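You operate a simulated robot arm through the tools that you are given. There is no shell and no other tool.

You run a simulated robot arm. Do the job below in one go: nothing can be reset, and whatever is moved stays where it is left.

TASK
Pump the left joint full and smooth it with the green jointer.
Fine: park the pump; leave the dial; spill none; put the jointer back in the holder.

It is judged by the outcome, as a careful person would: the job done as asked, and still so three seconds after it is handed in. It fails if anything else is knocked over, pushed out of place, dropped, spilled or broken.

THE ROBOT
A 7-joint arm with a fingered hand, fixed in place. Base frame: the origin is on the floor under the middle of its stand, x ahead of it, y to its left, z up. Units: m, degrees, N and s.
With the tool pointing down near the work surface it reaches from about 0.2 to 0.8 m from the base axis. Its first joint turns from -166.0 to 166.0 degrees. Payload 4.9 kg.
The TCP is the grasp point between the finger pads, 0.032 m short of the fingertips. In the tool frame z runs along the fingers and y along their closing line. The gripper opens to 0.192 m; its body begins 0.089 m behind the TCP. The gripper is a hand of 3 fingers: y runs from the thumb to the fingers, the wrist lies at [0, 0, -0.267] in the tool frame, and closing takes about 1.5 s.
Orientation is that of the tool frame in the base frame, as a unit quaternion [w, x, y, z]. With the fingers straight down and closing along the base's y, the tool's x points along the base's -x, its y along +y and its z along -z.

THE INTERFACE
- The arm moves only by the tool send_rows. Its arguments are lists of equal length, an entry for each row: "xyz": the shift along the base's x, y, z in units of 100 mm (1.0 is 100 mm), a list of three; "angular": the turn, a rotation vector about the base's x, y, z in units of 60 degrees (1.0 is 60 degrees), a list of three. In form: {"xyz": [[tx, ty, tz], ...], "angular": [[rx, ry, rz], ...]}. A call has 1 to 20 rows; each row is the pose to reach, as a shift and turn from the pose commanded when the call began. "hand" is the gripper command, from -1 (shut) to 1 (fully open), values between in proportion, set as the call begins (left out, the last holds). A call with a number of a shift or a turn outside -1 to 1 is refused whole. Each row takes 0.2 s and may step no farther than 0.05 m and 8.6 degrees from the row before; otherwise, or with a gripper value out of range, the whole call is refused. Where a pose cannot be reached the arm comes as near as it can. A force on the tool above 60 N (or 10 N above the force at the start of the call, whichever is more), or a blocked arm, ends the call early, and 0.2 s more pass. Each finger travels about 0.153 m/s and halts on what it meets, pressing with about 26 N; the grip force reading is that of the motor and also rises with nothing between the fingers. The clock runs only during rows and for 0.2 s after the last one: add rows that repeat a pose to give the fingers time. It gives the time, the measured TCP pose, the force on the tool (base axes), the opening and the grip force at its end, in the units of the frame above (readings bear some noise), with the torque about the TCP (base axes, N m) and any sound that the robot's microphone picked up.
- Cameras (640 x 400 px; columns grow to the right, rows downward): "scene" is fixed at [0.2126, -0.6479, 1.683]; the picture's right is [0.91, -0.42, 0.00], its down [-0.24, -0.52, -0.82] and it looks along [0.34, 0.74, -0.57] (base axes); focal length 336 px, centre (320, 200). "wrist" rides on the gripper at [0.08, -0.046, -0.113] in the tool frame; the picture's right is [0.50, 0.87, 0.00], its down [-0.67, 0.39, -0.63] and it looks along [-0.55, 0.32, 0.78] (tool axes); focal length 226 px, centre (320, 200). There is no depth. A picture from a camera that has moved, and an enlarged one, comes with that camera's place and axes in the base frame and with its lens. The place of the scene camera against the robot may be out by one fixed shift of up to 0.012 m in any direction.
- snapshot(camera): a new picture of that camera. No time passes.
- hand_shape(shape): the hand has 3 fingers and takes this shape, open, in about a second: jaw (thumb against the fingers, like two jaws); tri (thumb and two fingers); tip (a fingertip pinch); poke (one finger out to press); point (the index stretched); flat (the hand flat); cup (the hand cupped); fist (a fist). The gripper value then closes the fingers along that shape, each until it touches; the sizes above hold for jaw. It gives what a move gives, with no picture.
- enlarge(camera, box): a new picture of the part [left, top, right, bottom] of that camera's present view, enlarged. No time passes.
- job_done(): hands the job in; it is judged then, once.

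Places have to be worked out from the pictures, the camera data and where the tool is seen. Open the gripper and draw the arm clear of the work before you hand the job in, unless the task says otherwise.

The tools are called after "Request:" as name(argument=value, ...) on one line, values as JSON. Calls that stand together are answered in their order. send_rows: Moves the arm, as the interface text tells. Its arguments: {"type":"object","properties":{"xyz":{"type":"array","items":{"type":"array","items":{"type":"number"}}},"angular":{"type":"array","items":{"type":"array","items":{"type":"number"}}},"hand":{"type":"number"}},"required":["xyz","angular"]} The other tools are called the same way: hand_shape (shape) gives the hand a shape; snapshot (camera) takes a picture; enlarge (camera, box) takes an enlarged picture of a part of a camera's view; job_done () hands the job in.

At the start:

```text
time: 0.0
ee_pos: [0.438, 0.1524, 1.3101]
ee_rot: [0.0, 0.0, 1.0, -0.001]
force: [-0.3, -0.4, -0.6]
wrist_torque: [0.03, 0.0, 0.01]
finger_gap: 0.1918
grip_force: 0.2
shape: jaw
```

scene: 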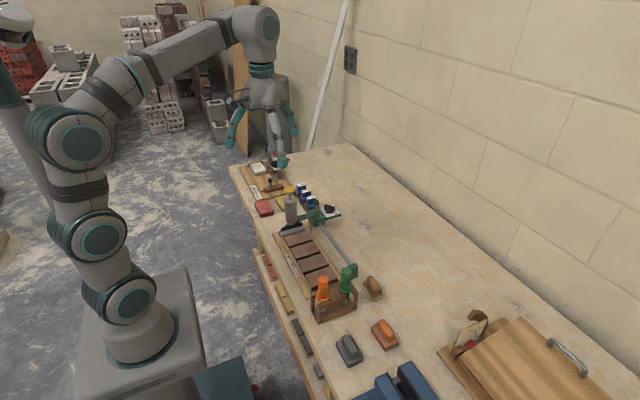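
wrist: 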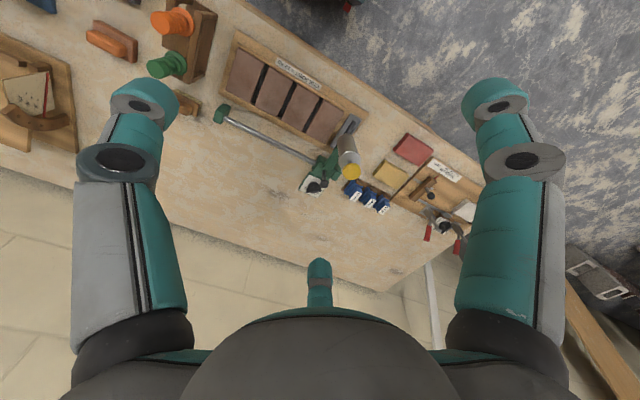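

I'll begin by looking closely at the work area in both cameras before moving anything.

Request:
enlarge(camera="scene", box=[220, 150, 400, 330])

Request:
enlarge(camera="wrist", box=[140, 0, 400, 220])

Request:
enlarge(camera="scene", box=[260, 170, 360, 250])

```text
2.22 times, centred on (310, 240) of scene
camera zoom: at [0.2126, -0.6479, 1.683], right [0.91, -0.42, 0.0], down [-0.24, -0.52, -0.82], along [0.34, 0.74, -0.57], focal length 747 px, centre (342, 111)
```

zoom: 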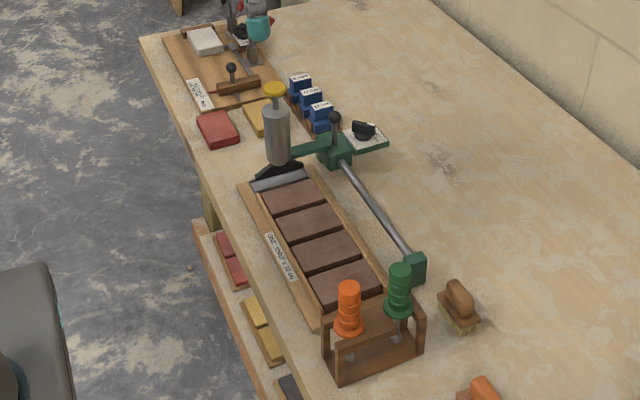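

```text
1.82 times, centred on (270, 110) of wrist
camera zoom: at [0.3581, 0.1058, 1.4239], right [-0.5, 0.87, 0.0], down [0.67, 0.39, 0.63], along [0.55, 0.32, -0.78], focal length 411 px, centre (411, 364)
```

zoom: 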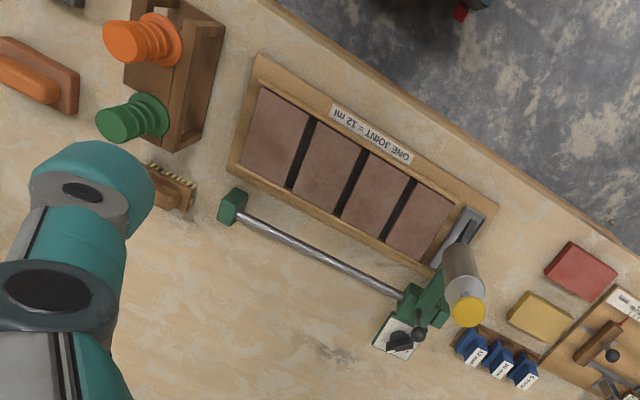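

```text
5.00 times, centred on (310, 210) of scene
camera zoom: at [0.2126, -0.6479, 1.683], right [0.91, -0.42, 0.0], down [-0.24, -0.52, -0.82], along [0.34, 0.74, -0.57], focal length 1681 px, centre (370, 150)
```

zoom: 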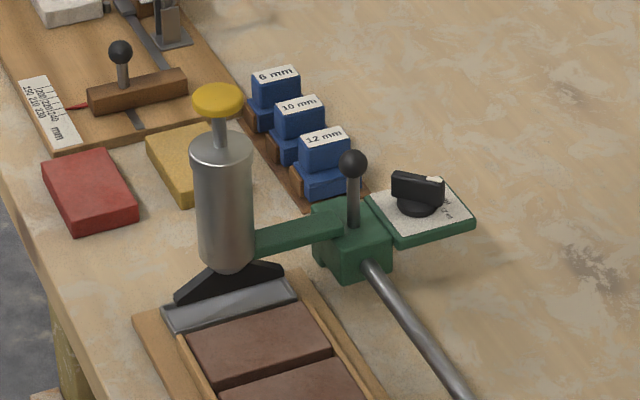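

The joints lie along base y with the pump at the far (+y, left) end, apparently resting over a tray; the dose dial is at about (0.69, 0.285, 0.90). I zoom in on the dial, labels and holder.

Request:
enlarge(camera="scene", box=[320, 198, 344, 213])

Request:
enlarge(camera="wrist", box=[290, 165, 338, 200])

Request:
enlarge(camera="wrist", box=[280, 100, 400, 210])

Request:
enlarge(camera="scene", box=[290, 240, 390, 330])

```text
16.00 times, centred on (332, 206) of scene
camera zoom: at [0.2126, -0.6479, 1.683], right [0.91, -0.42, 0.0], down [-0.24, -0.52, -0.82], along [0.34, 0.74, -0.57], focal length 5379 px, centre (128, 112)
```

zoom: 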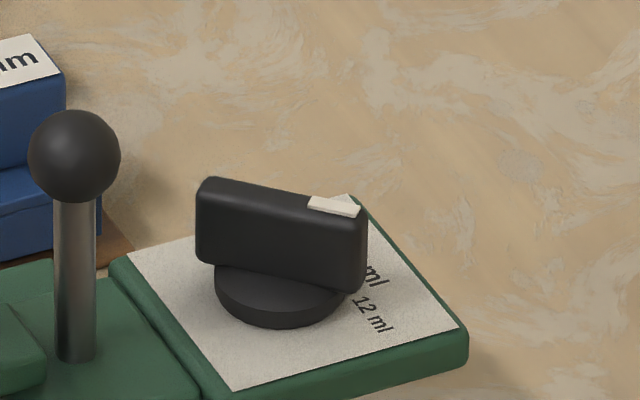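

```text
11.43 times, centred on (314, 182) of wrist
camera zoom: at [0.3581, 0.1058, 1.4239], right [-0.5, 0.87, 0.0], down [0.67, 0.39, 0.63], along [0.55, 0.32, -0.78], focal length 2584 px, centre (389, 400)
```

zoom: 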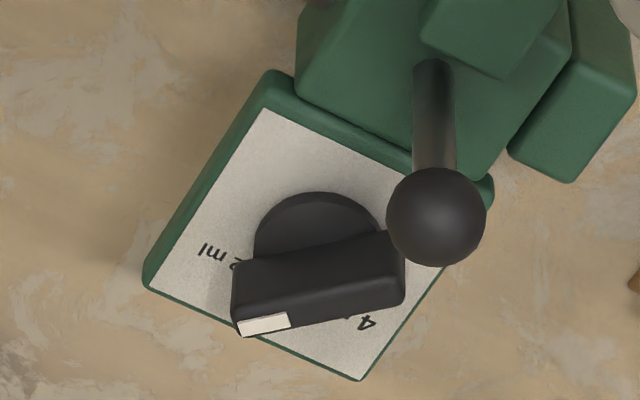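

```text
3.64 times, centred on (340, 155) of wrist
camera zoom: at [0.3581, 0.1058, 1.4239], right [-0.5, 0.87, 0.0], down [0.67, 0.39, 0.63], along [0.55, 0.32, -0.78], focal length 822 px, centre (247, 364)
```

zoom: 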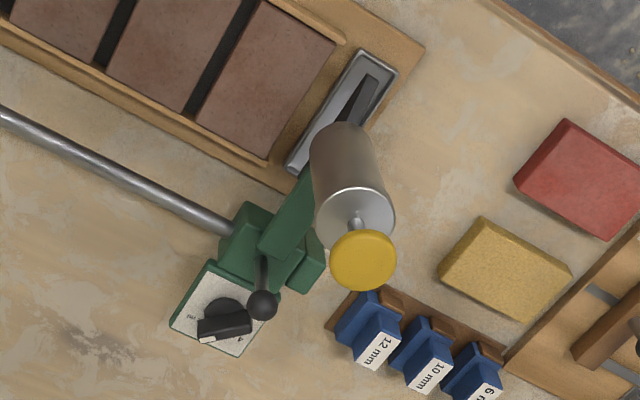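

```text
4.44 times, centred on (340, 285) of scene
camera zoom: at [0.2126, -0.6479, 1.683], right [0.91, -0.42, 0.0], down [-0.24, -0.52, -0.82], along [0.34, 0.74, -0.57], focal length 1494 px, centre (231, -178)
```

zoom: 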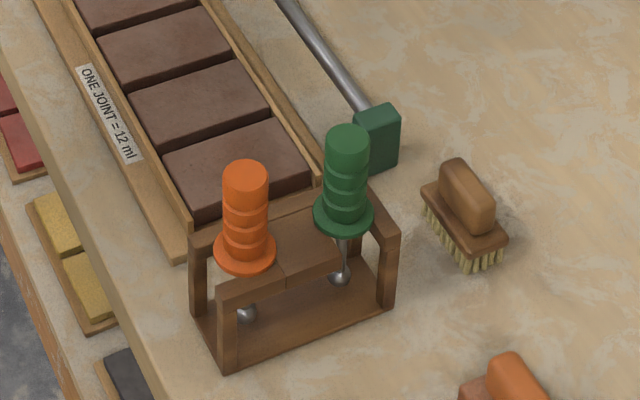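

The dial pointer seems to be between labels "4 ml" and "12 ml", but the knob hides the middle label. I move the wrist camera forward at this height so that it looks nearly straight down on the dial.

Request:
send_rows(xyz=[[0.33, 0.2, 0], [0.67, 0.4, 0], [1, 0.6, 0]], angular=[[0, 0, 0], [0, 0, 0], [0, 0, 0]])

Request:
send_rows(xyz=[[0.33, 0.2, 0], [0.67, 0.4, 0], [1, 0.6, 0]], angular=[[0, 0, 0], [0, 0, 0], [0, 0, 0]])

Request:
send_rows(xyz=[[0.33, 0.1, 0], [0.67, 0.2, 0], [0.8, 0.3, 0]], angular=[[0, 0, 0], [0, 0, 0], [0, 0, 0]])

Request:
snapshot(camera="wrist")

Request:
snapshot(camera="scene")

```text
time: 0.8
ee_pos: [0.5365, 0.2121, 1.3117]
ee_rot: [0.001, 0.0, 1.0, 0.0]
force: [0.3, 0.1, 0.6]
wrist_torque: [0.0, -0.03, -0.04]
finger_gap: 0.1916
grip_force: 0.2
shape: jaw
```

```text
time: 1.6
ee_pos: [0.6053, 0.252, 1.2811]
ee_rot: [0.002, 0.0, 1.0, 0.001]
force: [-0.9, 0.3, 1.2]
wrist_torque: [0.02, -0.07, -0.03]
finger_gap: 0.1917
grip_force: 0.1
shape: jaw
out of reach, approached as far as the arm can: row 2, 3
```

```text
time: 2.4
ee_pos: [0.6344, 0.2505, 1.2479]
ee_rot: [0.001, 0.0, 1.0, 0.0]
force: [-0.8, 0.2, 0.4]
wrist_torque: [0.01, 0.0, -0.04]
finger_gap: 0.192
grip_force: 0.1
shape: jaw
out of reach, approached as far as the arm can: row 1, 2, 3
```

```text
taken
camera wrist: at [0.5536, 0.2055, 1.3612], right [-0.5, 0.87, 0.0], down [0.67, 0.39, 0.63], along [0.55, 0.32, -0.77], focal length 226 px, centre (320, 200)
```

wrist: 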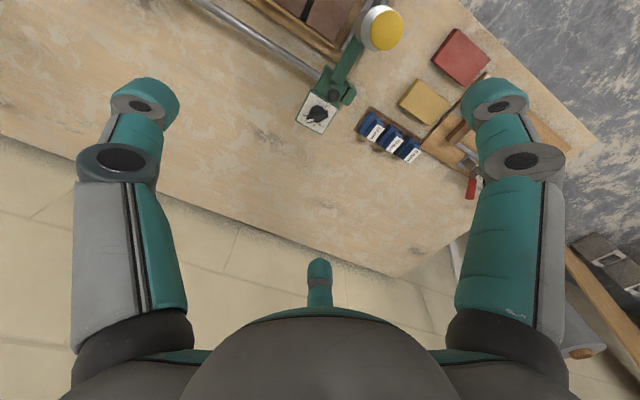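

```text
taken
```

scene: 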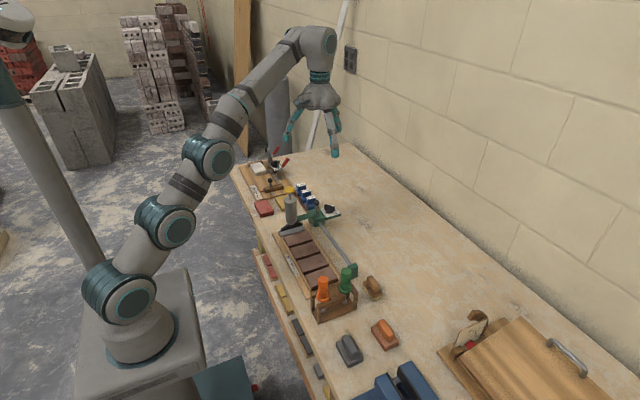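

Camera is now at (0.554, 0.206, 1.361) with the dial in view near (318,112). I zoom in on the dial, pump, and carriage.

Request:
enlarge(camera="wrist", box=[292, 88, 348, 136])

Request:
enlarge(camera="wrist", box=[270, 0, 420, 140])

```text
8.33 times, centred on (320, 112) of wrist
camera zoom: at [0.5536, 0.2055, 1.3612], right [-0.5, 0.87, 0.0], down [0.67, 0.39, 0.63], along [0.55, 0.32, -0.77], focal length 1884 px, centre (320, 933)
```

zoom: 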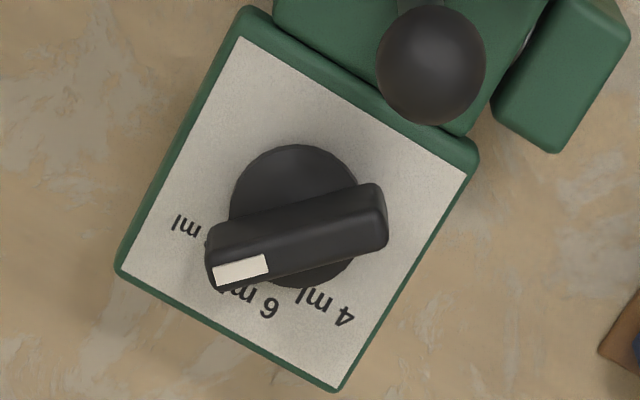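

```text
2.86 times, centred on (345, 70) of wrist
camera zoom: at [0.5536, 0.2055, 1.3612], right [-0.5, 0.87, 0.0], down [0.67, 0.39, 0.63], along [0.55, 0.32, -0.77], focal length 646 px, centre (249, 571)
```

zoom: 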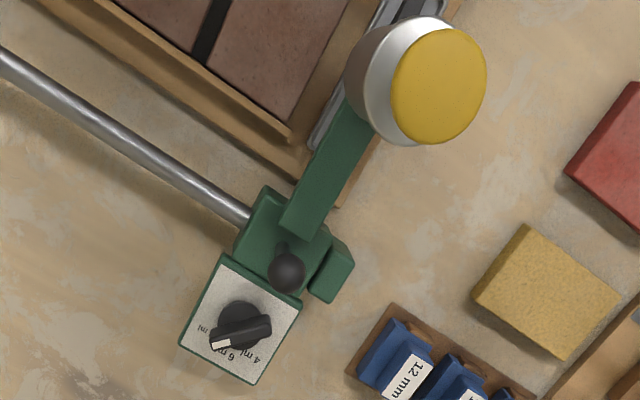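

Labels read 4, 6 and (12) ml and the bar-knob's white mark looks closest to 12 ml, but parallax leaves doubt between 6 and 12. I pull back and turn the hand about the vertical so the camera gets on the far side, right over the dial.

Request:
send_rows(xyz=[[-0.1, 0, 0], [-0.2, 0, 0], [-0.3, 0, 0], [-0.4, 0, 0], [-0.5, 0, 0], [-0.5, 0, 0], [-0.5, 0, 0], [-0.5, 0, 0]], angular=[[0, 0, 0.125], [0, 0, 0.25], [0, 0, 0.375], [0, 0, 0.5], [0, 0, 0.625], [0, 0, 0.75], [0, 0, 0.875], [0, 0, 1]])

```text
time: 4.2
ee_pos: [0.5861, 0.2577, 1.2448]
ee_rot: [0.0, -0.501, 0.866, 0.001]
force: [0.1, 0.3, 0.3]
wrist_torque: [0.01, 0.02, 0.02]
finger_gap: 0.1918
grip_force: 0.1
shape: jaw
```

The turn works, and the commanded pose follows the reached one. I turn another 60 degrees and shift so the camera sits above the dial.

Request:
send_rows(xyz=[[0.03, 0.08, 0], [0.06, 0.16, 0], [0.1, 0.24, 0], [0.15, 0.32, 0], [0.2, 0.4, 0], [0.25, 0.48, 0], [0.25, 0.56, 0], [0.25, 0.6, 0]], angular=[[0, 0, 0.125], [0, 0, 0.25], [0, 0, 0.375], [0, 0, 0.5], [0, 0, 0.625], [0, 0, 0.75], [0, 0, 0.875], [0, 0, 1]])

Request:
snapshot(camera="wrist")

Request:
snapshot(camera="scene")

```text
time: 6.0
ee_pos: [0.6081, 0.3138, 1.2428]
ee_rot: [0.0, 0.85, -0.528, 0.0]
force: [-0.1, -0.4, -0.6]
wrist_torque: [0.03, -0.04, 0.01]
finger_gap: 0.1919
grip_force: 0.1
shape: jaw
out of reach, approached as far as the arm can: row 7, 8
```

```text
taken
camera wrist: at [0.6836, 0.2631, 1.3566], right [-0.55, -0.83, 0.0], down [-0.65, 0.43, 0.63], along [-0.53, 0.35, -0.78], focal length 226 px, centre (320, 200)
```

wrist: 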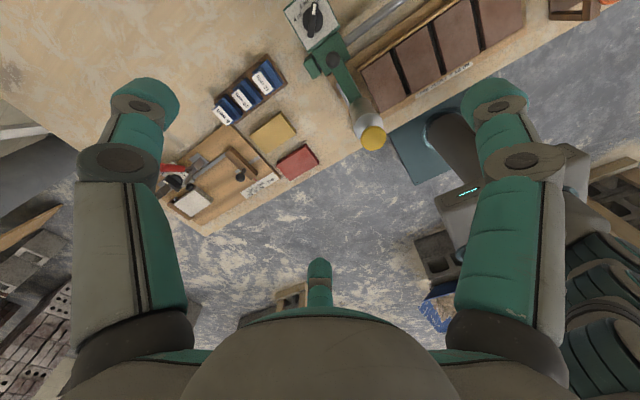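

```text
taken
```

scene: 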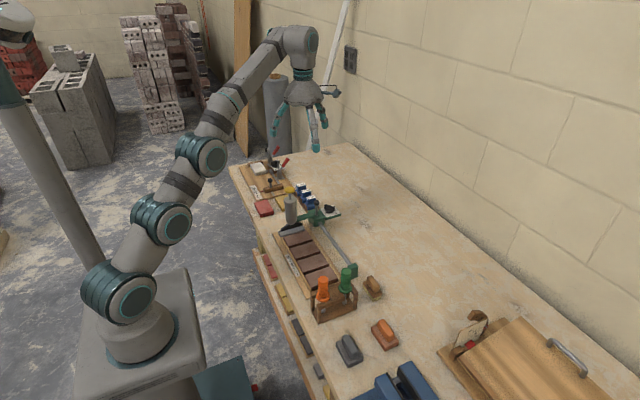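

The dial is now seen almost straight down, at the top of the picture. I zoom in there and on the pump, bricks and carriage.

Request:
enlarge(camera="wrist", box=[280, 0, 348, 52])

Request:
enlarge(camera="wrist", box=[280, 0, 480, 160])

```text
7.69 times, centred on (314, 26) of wrist
camera zoom: at [0.6836, 0.2631, 1.3566], right [-0.55, -0.83, 0.0], down [-0.65, 0.43, 0.63], along [-0.53, 0.35, -0.78], focal length 1739 px, centre (366, 1538)
```

zoom: 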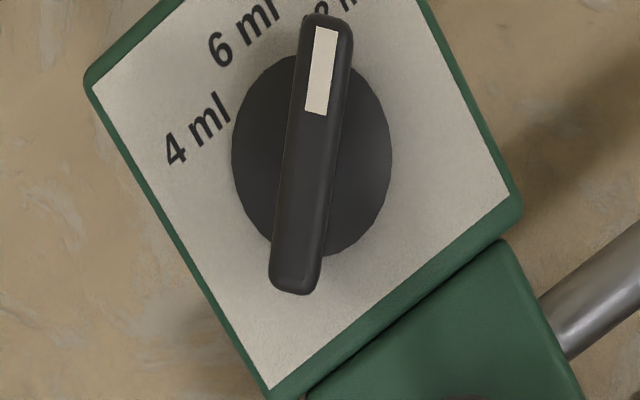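

```text
2.50 times, centred on (380, 80) of wrist
camera zoom: at [0.6836, 0.2631, 1.3566], right [-0.55, -0.83, 0.0], down [-0.65, 0.43, 0.63], along [-0.53, 0.35, -0.78], focal length 565 px, centre (170, 500)
```

zoom: 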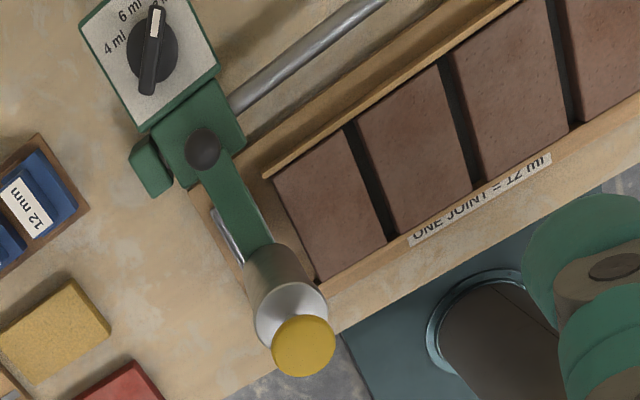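

The pointer appears to be right next to the third label ("…2 ml"); I shift the arm 8 cm toward -y so that the entire dial plate comes into frame and I can be certain.

Request:
send_rows(xyz=[[0, -0.4, 0], [0, -0.8, 0], [0, -0.8, 0]], angular=[[0, 0, 0], [0, 0, 0], [0, 0, 0]])

Request:
enlarge(camera="wrist", box=[240, 0, 320, 60])

Request:
snapshot(camera="wrist")

```text
time: 6.8
ee_pos: [0.5872, 0.2671, 1.2415]
ee_rot: [0.001, 0.839, -0.544, 0.003]
force: [-0.1, -0.7, 0.1]
wrist_torque: [0.0, 0.03, 0.03]
finger_gap: 0.1917
grip_force: 0.0
shape: jaw
out of reach, approached as far as the arm can: row 1, 2, 3
```

```text
6.67 times, centred on (280, 30) of wrist
camera zoom: at [0.6606, 0.2149, 1.3558], right [-0.59, -0.81, 0.0], down [-0.63, 0.46, 0.63], along [-0.51, 0.37, -0.78], focal length 1507 px, centre (587, 1333)
```

zoom: 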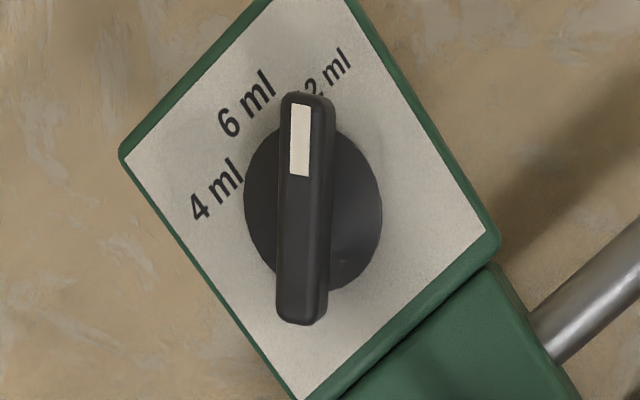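

```text
taken
camera wrist: at [0.6606, 0.2149, 1.3558], right [-0.59, -0.81, 0.0], down [-0.63, 0.46, 0.63], along [-0.51, 0.37, -0.78], focal length 226 px, centre (320, 200)
```

wrist: 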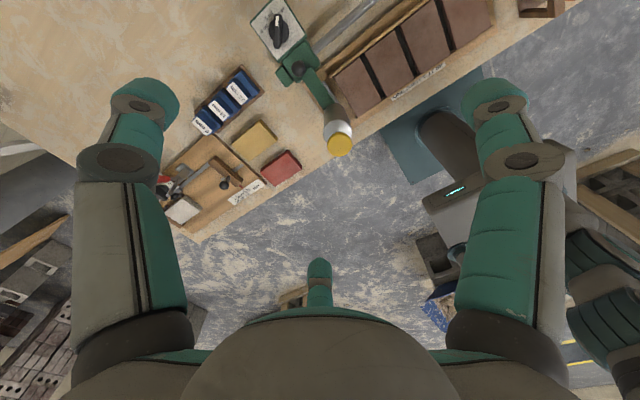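

The pointer lies along the 12 ml label (4→6→12 spaced ~47° apart, pointer within 5° of 12), so one full stroke is 12 ml = one joint. Now I zoom in on the joints, nozzle, and jointer holder.

Request:
enlarge(camera="scene", box=[270, 205, 330, 250])

Request:
enlarge(camera="wrist", box=[310, 0, 470, 120])

Request:
enlarge(camera="scene", box=[275, 180, 345, 232])

Request:
enlarge(camera="scene", box=[300, 255, 372, 330])

```text
8.89 times, centred on (300, 228) of scene
camera zoom: at [0.2126, -0.6479, 1.683], right [0.91, -0.42, 0.0], down [-0.24, -0.52, -0.82], along [0.34, 0.74, -0.57], focal length 2988 px, centre (498, -44)
```

zoom: 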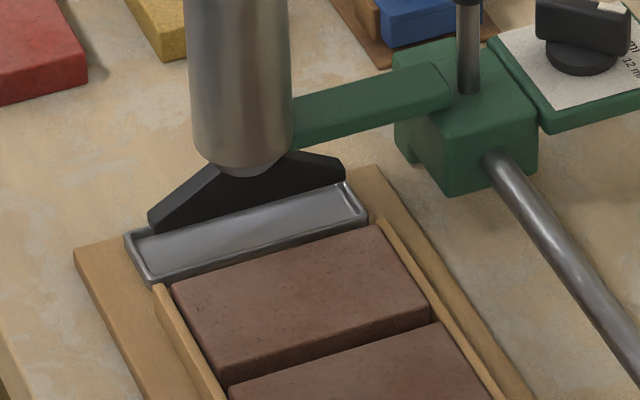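

```text
3.33 times, centred on (390, 60) of wrist
camera zoom: at [0.6606, 0.2149, 1.3558], right [-0.59, -0.81, 0.0], down [-0.63, 0.46, 0.63], along [-0.51, 0.37, -0.78], focal length 754 px, centre (87, 667)
```

zoom: 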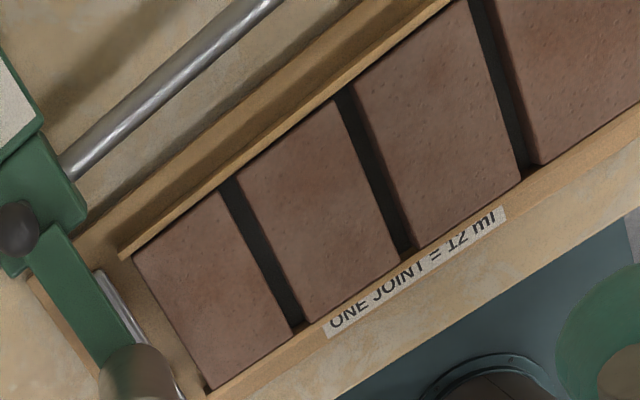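

```text
7.69 times, centred on (310, 206) of scene
camera zoom: at [0.2126, -0.6479, 1.683], right [0.91, -0.42, 0.0], down [-0.24, -0.52, -0.82], along [0.34, 0.74, -0.57], focal length 2586 px, centre (397, 154)
```

zoom: 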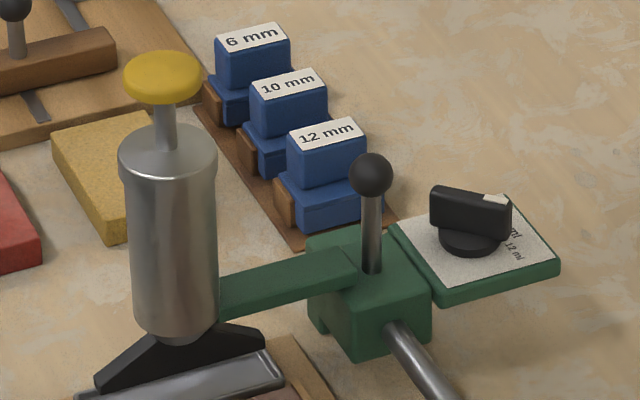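

```text
5.33 times, centred on (336, 292) of scene
camera zoom: at [0.2126, -0.6479, 1.683], right [0.91, -0.42, 0.0], down [-0.24, -0.52, -0.82], along [0.34, 0.74, -0.57], focal length 1793 px, centre (235, -293)
```

zoom: 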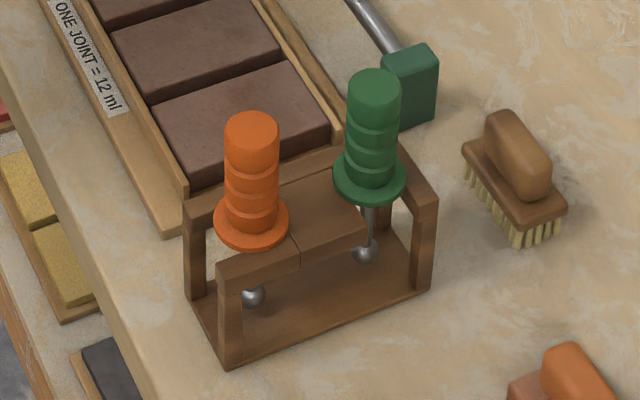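

From triangulation: plunger knob ≈(0.527,0.276,1.05), slider ball handle ≈(0.628,0.276,0.962), green jointer top ≈(0.549,-0.091,0.994), brick tops ≈0.87. I turn the hand back to its first orientation and move over the holder and bricks for a closer look.

Request:
send_rows(xyz=[[-0.05, -0.12, 0], [-0.1, -0.25, 0], [-0.15, -0.38, 0], [-0.2, -0.5, 0], [-0.25, -0.62, 0], [-0.3, -0.75, 0], [-0.35, -0.88, 0], [-0.4, -1, 0]], angular=[[0, 0, -0.119], [0, 0, -0.238], [0, 0, -0.357], [0, 0, -0.476], [0, 0, -0.594], [0, 0, -0.713], [0, 0, -0.832], [0, 0, -0.951]])

Request:
send_rows(xyz=[[-0.05, -0.12, 0], [-0.1, -0.25, 0], [-0.15, -0.38, 0], [-0.2, -0.5, 0], [-0.25, -0.62, 0], [-0.3, -0.75, 0], [-0.35, -0.88, 0], [-0.4, -1, 0]], angular=[[0, 0, -0.119], [0, 0, -0.238], [0, 0, -0.357], [0, 0, -0.476], [0, 0, -0.594], [0, 0, -0.713], [0, 0, -0.832], [0, 0, -0.951]])

Request:
snapshot(camera="wrist")

```text
time: 8.6
ee_pos: [0.5436, 0.1697, 1.2429]
ee_rot: [0.0, -0.492, 0.87, 0.0]
force: [0.2, -0.8, -0.2]
wrist_torque: [-0.03, 0.04, -0.04]
finger_gap: 0.1921
grip_force: 0.0
shape: jaw
```

```text
time: 10.4
ee_pos: [0.505, 0.0703, 1.2422]
ee_rot: [0.0, -0.017, 1.0, 0.0]
force: [0.7, 0.0, 0.3]
wrist_torque: [-0.03, 0.02, 0.04]
finger_gap: 0.1918
grip_force: 0.0
shape: jaw
```

```text
taken
camera wrist: at [0.426, 0.0212, 1.3558], right [-0.53, 0.85, 0.0], down [0.66, 0.41, 0.63], along [0.54, 0.33, -0.78], focal length 226 px, centre (320, 200)
```

wrist: 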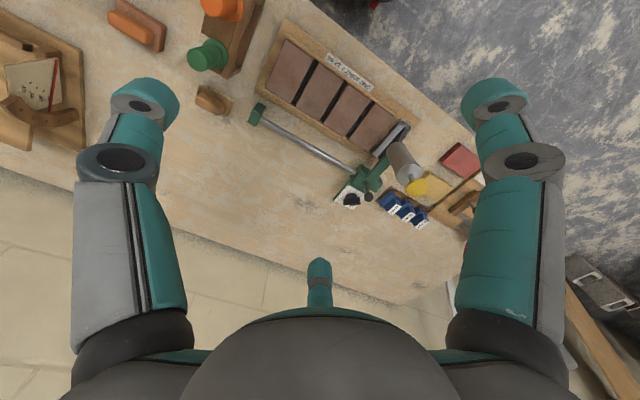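

Good overview of bricks and holder. I zoom into the holder and the brick frame from here.

Request:
enlarge(camera="wrist", box=[170, 0, 290, 90])

Request:
enlarge(camera="wrist", box=[255, 10, 435, 145])

Request:
enlarge(camera="wrist", box=[330, 100, 440, 210])

```text
4.44 times, centred on (230, 45) of wrist
camera zoom: at [0.426, 0.0212, 1.3558], right [-0.53, 0.85, 0.0], down [0.66, 0.41, 0.63], along [0.54, 0.33, -0.78], focal length 1005 px, centre (720, 889)
```

zoom: 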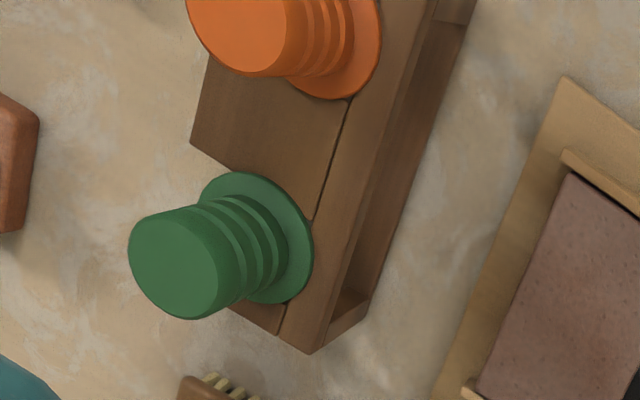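

```text
2.96 times, centred on (345, 78) of wrist
camera zoom: at [0.426, 0.0212, 1.3558], right [-0.53, 0.85, 0.0], down [0.66, 0.41, 0.63], along [0.54, 0.33, -0.78], focal length 670 px, centre (246, 563)
```

zoom: 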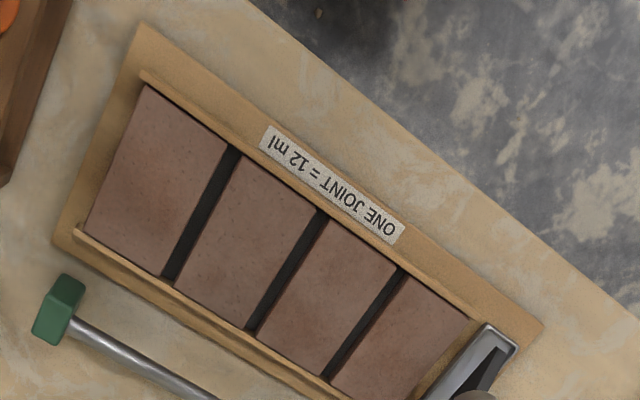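

```text
3.64 times, centred on (385, 155) of wrist
camera zoom: at [0.426, 0.0212, 1.3558], right [-0.53, 0.85, 0.0], down [0.66, 0.41, 0.63], along [0.54, 0.33, -0.78], focal length 822 px, centre (84, 364)
```

zoom: 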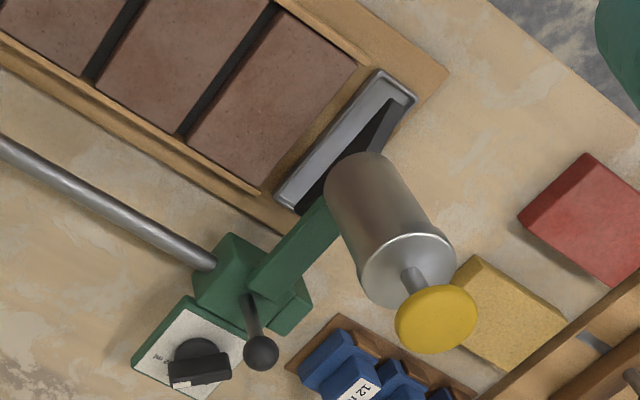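

I need to understand the holder's slots: I zoom in strongly on the holder from the scene camera and move the wrist camera toward it.

Request:
enlarge(camera="scene", box=[305, 262, 365, 325])

Request:
send_rows(xyz=[[0, -0.33, 0], [0, -0.67, 0], [0, -1, 0]], angular=[[0, 0, 0], [0, 0, 0], [0, 0, 0]])

Request:
send_rows(xyz=[[0, -0.33, 0], [0, -0.67, 0], [0, -1, 0]], angular=[[0, 0, 0], [0, 0, 0], [0, 0, 0]])

Request:
snapshot(camera="wrist")

```text
6.35 times, centred on (335, 294) of scene
camera zoom: at [0.2126, -0.6479, 1.683], right [0.91, -0.42, 0.0], down [-0.24, -0.52, -0.82], along [0.34, 0.74, -0.57], focal length 2135 px, centre (225, -394)
```

zoom: 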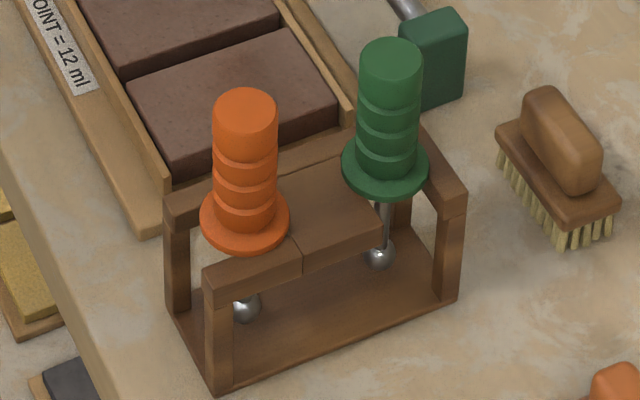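

```text
time: 11.2
ee_pos: [0.5024, -0.0291, 1.2412]
ee_rot: [0.001, -0.018, 1.0, 0.0]
force: [0.5, -0.5, 0.1]
wrist_torque: [0.0, 0.01, 0.02]
finger_gap: 0.1918
grip_force: 0.0
shape: jaw
```

```text
time: 12.0
ee_pos: [0.5049, -0.1279, 1.2419]
ee_rot: [0.0, -0.019, 1.0, 0.001]
force: [0.5, 0.0, 0.0]
wrist_torque: [0.01, -0.03, 0.01]
finger_gap: 0.192
grip_force: 0.0
shape: jaw
```

```text
taken
camera wrist: at [0.4257, -0.177, 1.356], right [-0.53, 0.85, 0.0], down [0.66, 0.41, 0.63], along [0.53, 0.34, -0.78], focal length 226 px, centre (320, 200)
```

wrist: 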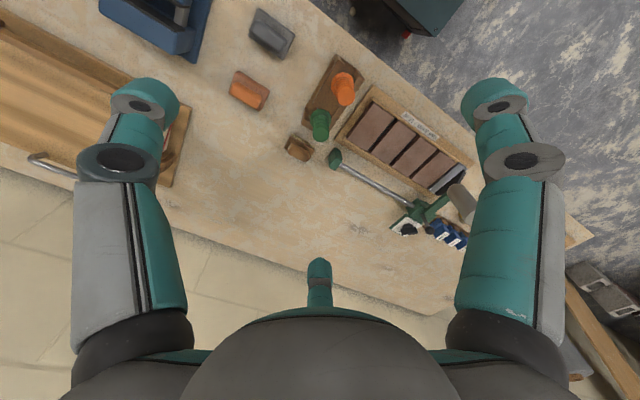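

Now the holder is near the centre of the wrist view; I zoom in on it.

Request:
enlarge(camera="wrist", box=[280, 45, 370, 165])

Request:
enlarge(camera="wrist", box=[295, 90, 355, 150])

Request:
enlarge(camera="wrist", box=[330, 80, 480, 200])

```text
3.33 times, centred on (325, 105) of wrist
camera zoom: at [0.4257, -0.177, 1.356], right [-0.53, 0.85, 0.0], down [0.66, 0.41, 0.63], along [0.53, 0.34, -0.78], focal length 754 px, centre (303, 517)
```

zoom: 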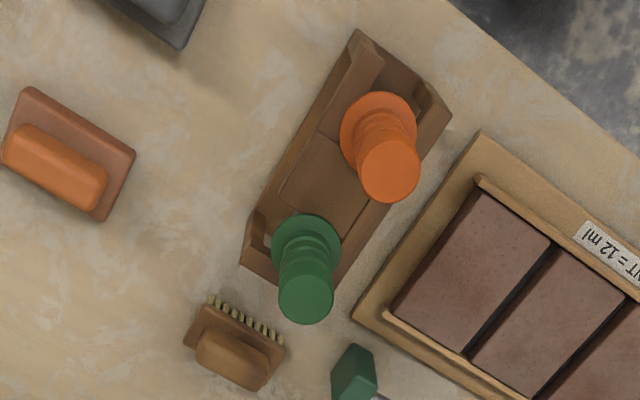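

```text
6.67 times, centred on (325, 120) of wrist
camera zoom: at [0.4257, -0.177, 1.356], right [-0.53, 0.85, 0.0], down [0.66, 0.41, 0.63], along [0.53, 0.34, -0.78], focal length 1507 px, centre (287, 733)
```

zoom: 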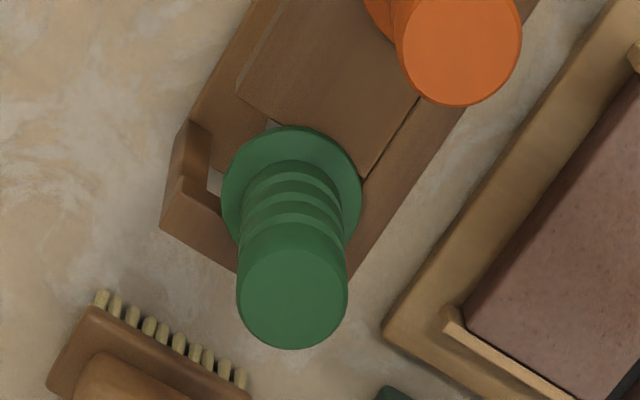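

```text
3.33 times, centred on (405, 140) of wrist
camera zoom: at [0.4257, -0.177, 1.356], right [-0.53, 0.85, 0.0], down [0.66, 0.41, 0.63], along [0.53, 0.34, -0.78], focal length 754 px, centre (37, 400)
```

zoom: 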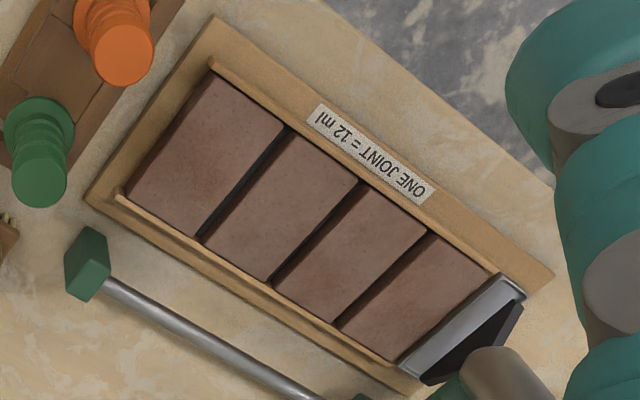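

Joint geometry: left joint runs x≈0.483–0.571 at y≈0.181, brick tops z≈0.88; knob at (0.527,0.276,1.05), so the carriage must travel about 95 mm toward -y. Before going near anything I test how the fingers look partially closed.

Request:
send_rows(xyz=[[0, 0, 0], [0, 0, 0], [0, 0, 0], [0, 0, 0], [0, 0, 0]], angular=[[0, 0, 0], [0, 0, 0], [0, 0, 0], [0, 0, 0], [0, 0, 0]], hand=-0.4)

Request:
snapshot(camera="wrist")

Request:
snapshot(camera="scene")

```text
time: 13.2
ee_pos: [0.5049, -0.1279, 1.2439]
ee_rot: [0.0, -0.018, 1.0, 0.0]
force: [-0.2, -0.6, 0.2]
wrist_torque: [0.03, 0.01, -0.01]
finger_gap: 0.0581
grip_force: 0.0
shape: jaw
```

```text
taken
camera wrist: at [0.4256, -0.1766, 1.3561], right [-0.53, 0.85, 0.0], down [0.66, 0.41, 0.63], along [0.53, 0.34, -0.78], focal length 226 px, centre (320, 200)
```

wrist: 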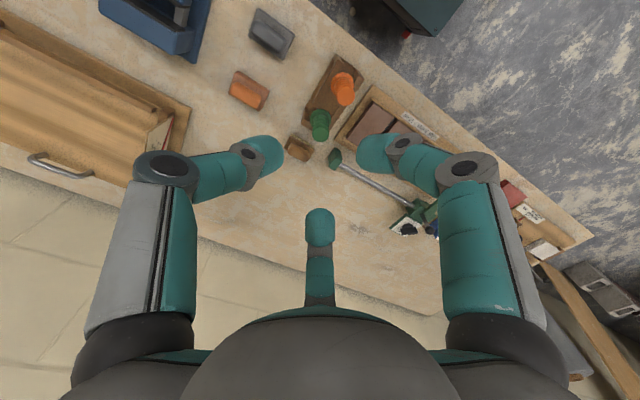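

```text
taken
```

scene: 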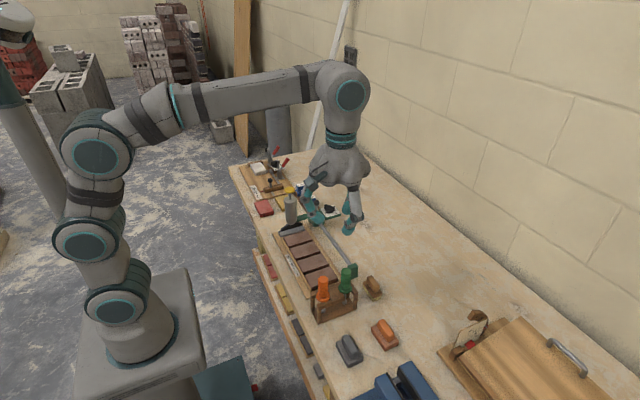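

With gap 0.058 the knuckles sit ~81 mm out and 28 mm behind the TCP, so to clear the pump body I want one finger pointing +x over the slider handle (yaw +90°). I travel at safe height toward the handle while turning.

Request:
send_rows(xyz=[[0.05, 0.17, 0], [0.1, 0.33, 0], [0.15, 0.5, 0], [0.2, 0.67, 0], [0.25, 0.83, 0], [0.3, 1, 0]], angular=[[0, 0, 0.122], [0, 0, 0.244], [0, 0, 0.367], [0, 0, 0.489], [0, 0, 0.611], [0, 0, 0.733]])

Request:
send_rows(xyz=[[0.05, 0.17, 0], [0.1, 0.33, 0], [0.15, 0.5, 0], [0.2, 0.67, 0], [0.25, 0.83, 0], [0.3, 1, 0]], angular=[[0, 0, 0.122], [0, 0, 0.244], [0, 0, 0.367], [0, 0, 0.489], [0, 0, 0.611], [0, 0, 0.733]])

Request:
send_rows(xyz=[[0.1, 0.33, 0], [0.2, 0.67, 0], [0.3, 1, 0]], angular=[[0, 0, 0], [0, 0, 0], [0, 0, 0]])

Request:
send_rows(xyz=[[0.1, 0.33, 0], [0.2, 0.67, 0], [0.35, 1, 0]], angular=[[0, 0, 0], [0, 0, 0], [0, 0, 0]])

Request:
snapshot(camera="wrist")

```text
time: 14.6
ee_pos: [0.5345, -0.0301, 1.2398]
ee_rot: [0.0, -0.393, 0.919, 0.0]
force: [0.5, -1.0, -1.5]
wrist_torque: [-0.01, -0.02, 0.0]
finger_gap: 0.0583
grip_force: 0.0
shape: jaw
```

```text
time: 16.0
ee_pos: [0.5628, 0.0707, 1.2433]
ee_rot: [0.0, 0.709, -0.705, 0.0]
force: [-0.3, 0.3, 1.0]
wrist_torque: [0.0, -0.01, 0.04]
finger_gap: 0.0579
grip_force: 0.1
shape: jaw
```

```text
time: 16.8
ee_pos: [0.5929, 0.1734, 1.242]
ee_rot: [0.0, 0.708, -0.706, 0.0]
force: [-0.5, 0.8, 1.2]
wrist_torque: [0.0, 0.0, 0.02]
finger_gap: 0.058
grip_force: 0.2
shape: jaw
```

```text
time: 17.6
ee_pos: [0.6319, 0.2755, 1.2265]
ee_rot: [0.011, 0.708, -0.706, -0.004]
force: [7.5, 3.7, -19.3]
wrist_torque: [-0.54, 1.05, 0.02]
finger_gap: 0.0576
grip_force: 0.2
shape: jaw
```

```text
taken
camera wrist: at [0.6802, 0.1971, 1.3415], right [-0.86, -0.5, 0.02], down [-0.38, 0.68, 0.63], along [-0.33, 0.54, -0.77], focal length 226 px, centre (320, 200)
```

wrist: 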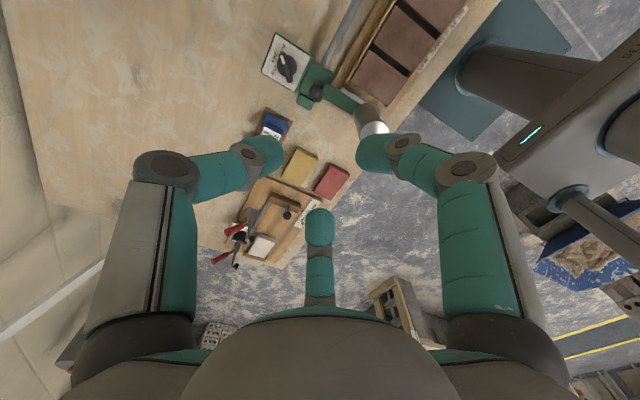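

There is an unexpected force reading of about 20 N and a slight sag here; I check the scene before moving on.

Request:
snapshot(camera="scene")

Request:
enlarge(camera="scene", box=[220, 20, 400, 240])

```text
taken
```

scene: 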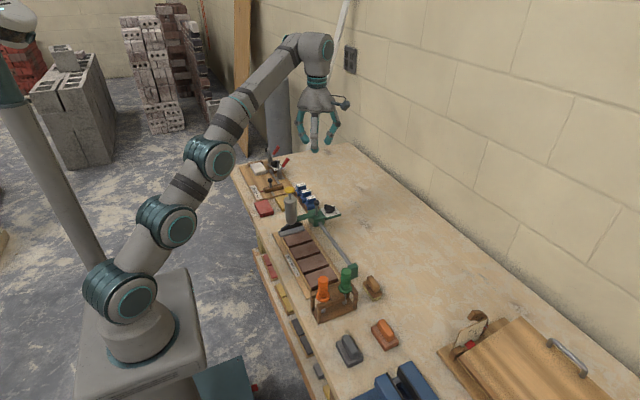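

```text
1.82 times, centred on (310, 130) of scene
camera zoom: at [0.2126, -0.6479, 1.683], right [0.91, -0.42, 0.0], down [-0.24, -0.52, -0.82], along [0.34, 0.74, -0.57], focal length 611 px, centre (338, 327)
```

zoom: 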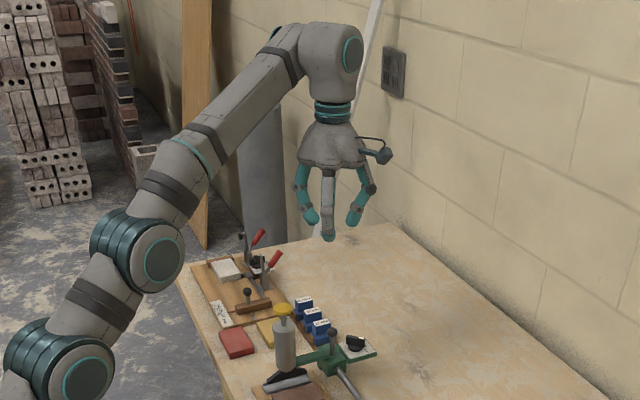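

Nothing is touched — the arm is just nearly stretched straight there, which explains the jerk. I descend 10 cm to get out of the stretched pose and check the readings.

Request:
send_rows(xyz=[[0, 0, -0.3], [0, 0, -0.6], [0, 0, -0.9], [0, 0, -1], [0, 0, -1]], angular=[[0, 0, 0], [0, 0, 0], [0, 0, 0], [0, 0, 0], [0, 0, 0]])

Request:
snapshot(camera="wrist")

Request:
enlarge(camera="scene", box=[250, 60, 380, 240])

```text
time: 18.8
ee_pos: [0.6296, 0.2704, 1.1419]
ee_rot: [0.0, 0.708, -0.706, -0.001]
force: [-0.4, 0.1, -0.5]
wrist_torque: [0.03, -0.03, 0.0]
finger_gap: 0.0576
grip_force: 0.1
shape: jaw
```

```text
taken
camera wrist: at [0.6754, 0.191, 1.2556], right [-0.87, -0.5, 0.0], down [-0.39, 0.67, 0.63], along [-0.32, 0.55, -0.78], focal length 226 px, centre (320, 200)
```

wrist: 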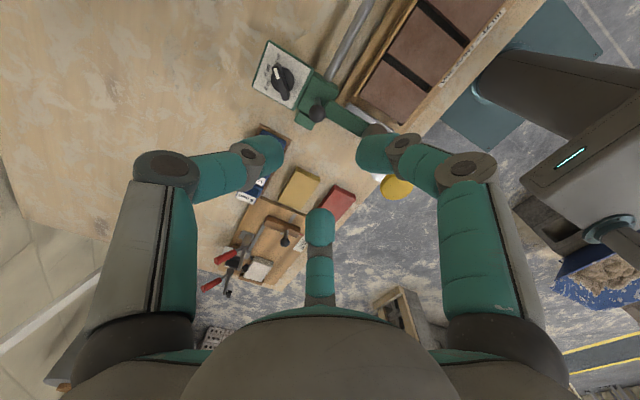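

```text
2.22 times, centred on (315, 150) of scene
camera zoom: at [0.2126, -0.6479, 1.683], right [0.91, -0.42, 0.0], down [-0.24, -0.52, -0.82], along [0.34, 0.74, -0.57], focal length 747 px, centre (331, 311)
```

zoom: 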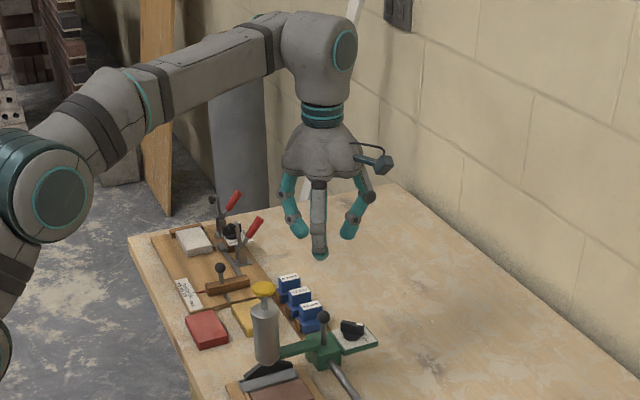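

Force is back to zero and the ball handle re-measures at ≈(0.630,0.276,0.962). I descend in steps toward TCP z≈0.98 around the ball, checking on the way.

Request:
send_rows(xyz=[[0, 0.03, -0.3], [0, 0.055, -0.6], [0, 0.055, -0.9], [0, 0.055, -0.9]], angular=[[0, 0, 0], [0, 0, 0], [0, 0, 0], [0, 0, 0]])

Request:
snapshot(camera="wrist")

Request:
enlarge(camera="scene", box=[260, 120, 380, 240])

```text
time: 19.8
ee_pos: [0.6275, 0.2748, 1.0529]
ee_rot: [0.0, 0.707, -0.707, 0.001]
force: [0.6, -0.1, -0.9]
wrist_torque: [0.01, 0.02, -0.01]
finger_gap: 0.0575
grip_force: 0.1
shape: jaw
```

```text
taken
camera wrist: at [0.6728, 0.1967, 1.1668], right [-0.87, -0.5, 0.0], down [-0.39, 0.67, 0.63], along [-0.32, 0.55, -0.78], focal length 226 px, centre (320, 200)
```

wrist: 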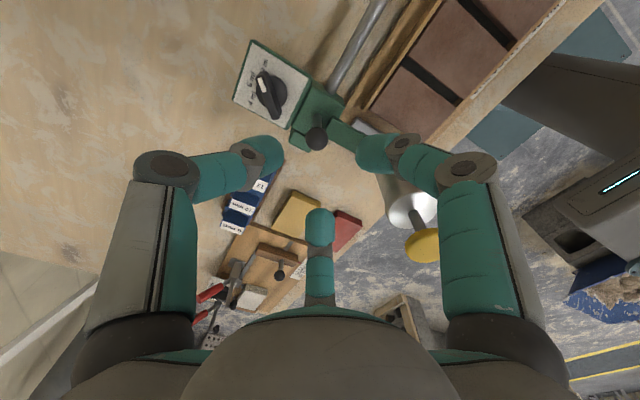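

```text
3.33 times, centred on (320, 180) of scene
camera zoom: at [0.2126, -0.6479, 1.683], right [0.91, -0.42, 0.0], down [-0.24, -0.52, -0.82], along [0.34, 0.74, -0.57], focal length 1121 px, centre (320, 267)
```

zoom: 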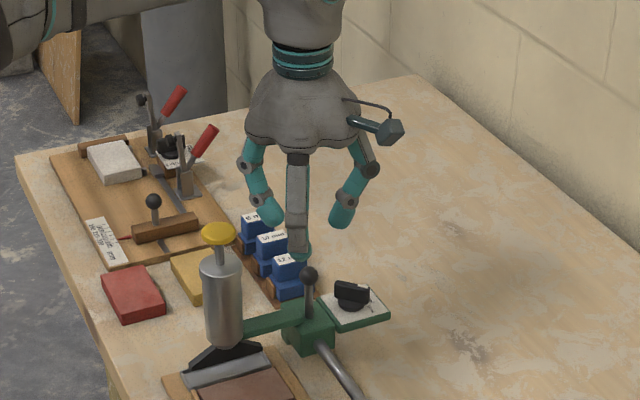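

Ball at ≈(0.631,0.275) from this nearer view, TCP is at (0.6275,0.2748). I nudge +3 mm in x and descend the last 73 mm.

Request:
send_rows(xyz=[[0.03, 0, -0.2], [0.03, 0, -0.4], [0.03, 0, -0.6], [0.03, 0, -0.73], [0.03, 0, -0.73]], angular=[[0, 0, 0], [0, 0, 0], [0, 0, 0], [0, 0, 0], [0, 0, 0]])

Request:
snapshot(camera="wrist")

Request:
enlarge(camera="scene", box=[270, 150, 370, 240])

```text
time: 21.0
ee_pos: [0.6327, 0.2765, 0.9801]
ee_rot: [0.0, 0.708, -0.706, 0.0]
force: [-0.9, 0.7, 0.9]
wrist_torque: [0.04, -0.03, 0.01]
finger_gap: 0.0578
grip_force: 0.1
shape: jaw
```

```text
taken
camera wrist: at [0.6774, 0.1965, 1.0935], right [-0.87, -0.5, 0.0], down [-0.39, 0.67, 0.63], along [-0.32, 0.55, -0.78], focal length 226 px, centre (320, 200)
```

wrist: 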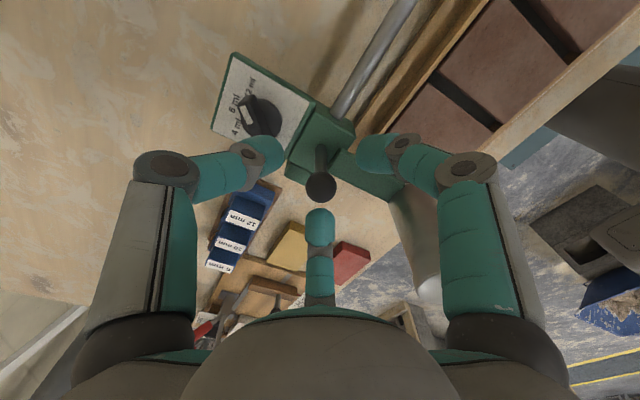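

```text
4.44 times, centred on (320, 195) of scene
camera zoom: at [0.2126, -0.6479, 1.683], right [0.91, -0.42, 0.0], down [-0.24, -0.52, -0.82], along [0.34, 0.74, -0.57], focal length 1494 px, centre (320, 222)
```

zoom: 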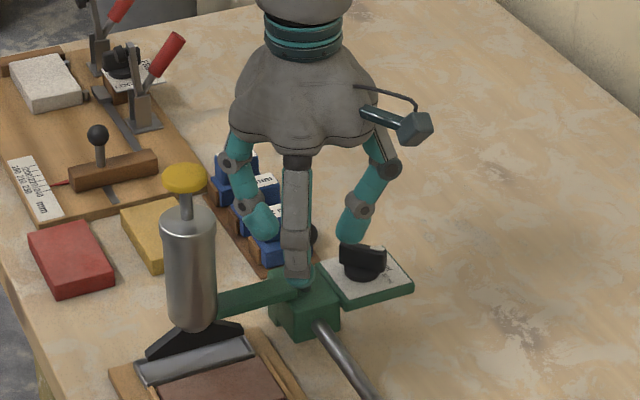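

The ball sits exactly on the tool axis between the three fingertips. I close the hand on it.

Request:
send_rows(xyz=[[0, 0, 0], [0, 0, 0], [0, 0, 0], [0, 0, 0], [0, 0, 0]], angular=[[0, 0, 0], [0, 0, 0], [0, 0, 0], [0, 0, 0], [0, 0, 0]], hand=-1)

Request:
snapshot(camera="wrist")

Request:
enlarge(camera="scene", box=[270, 150, 370, 240])

```text
time: 22.2
ee_pos: [0.6317, 0.2765, 0.9785]
ee_rot: [0.002, 0.707, -0.707, 0.0]
force: [1.7, 0.5, -17.9]
wrist_torque: [0.02, -0.01, 0.04]
finger_gap: 0.0105
grip_force: 26.0
shape: jaw
```

```text
taken
camera wrist: at [0.6772, 0.1964, 1.0919], right [-0.87, -0.5, 0.0], down [-0.39, 0.67, 0.63], along [-0.32, 0.55, -0.78], focal length 226 px, centre (320, 200)
```

wrist: 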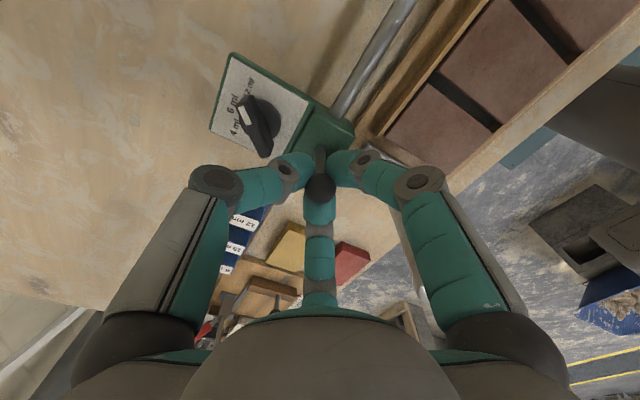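

```text
4.44 times, centred on (320, 195) of scene
camera zoom: at [0.2126, -0.6479, 1.683], right [0.91, -0.42, 0.0], down [-0.24, -0.52, -0.82], along [0.34, 0.74, -0.57], focal length 1494 px, centre (320, 222)
```

zoom: 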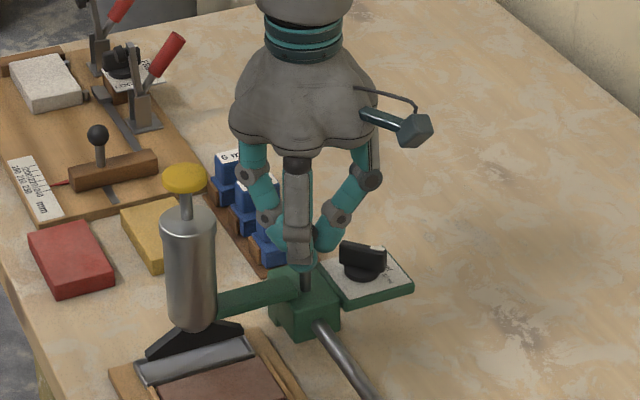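

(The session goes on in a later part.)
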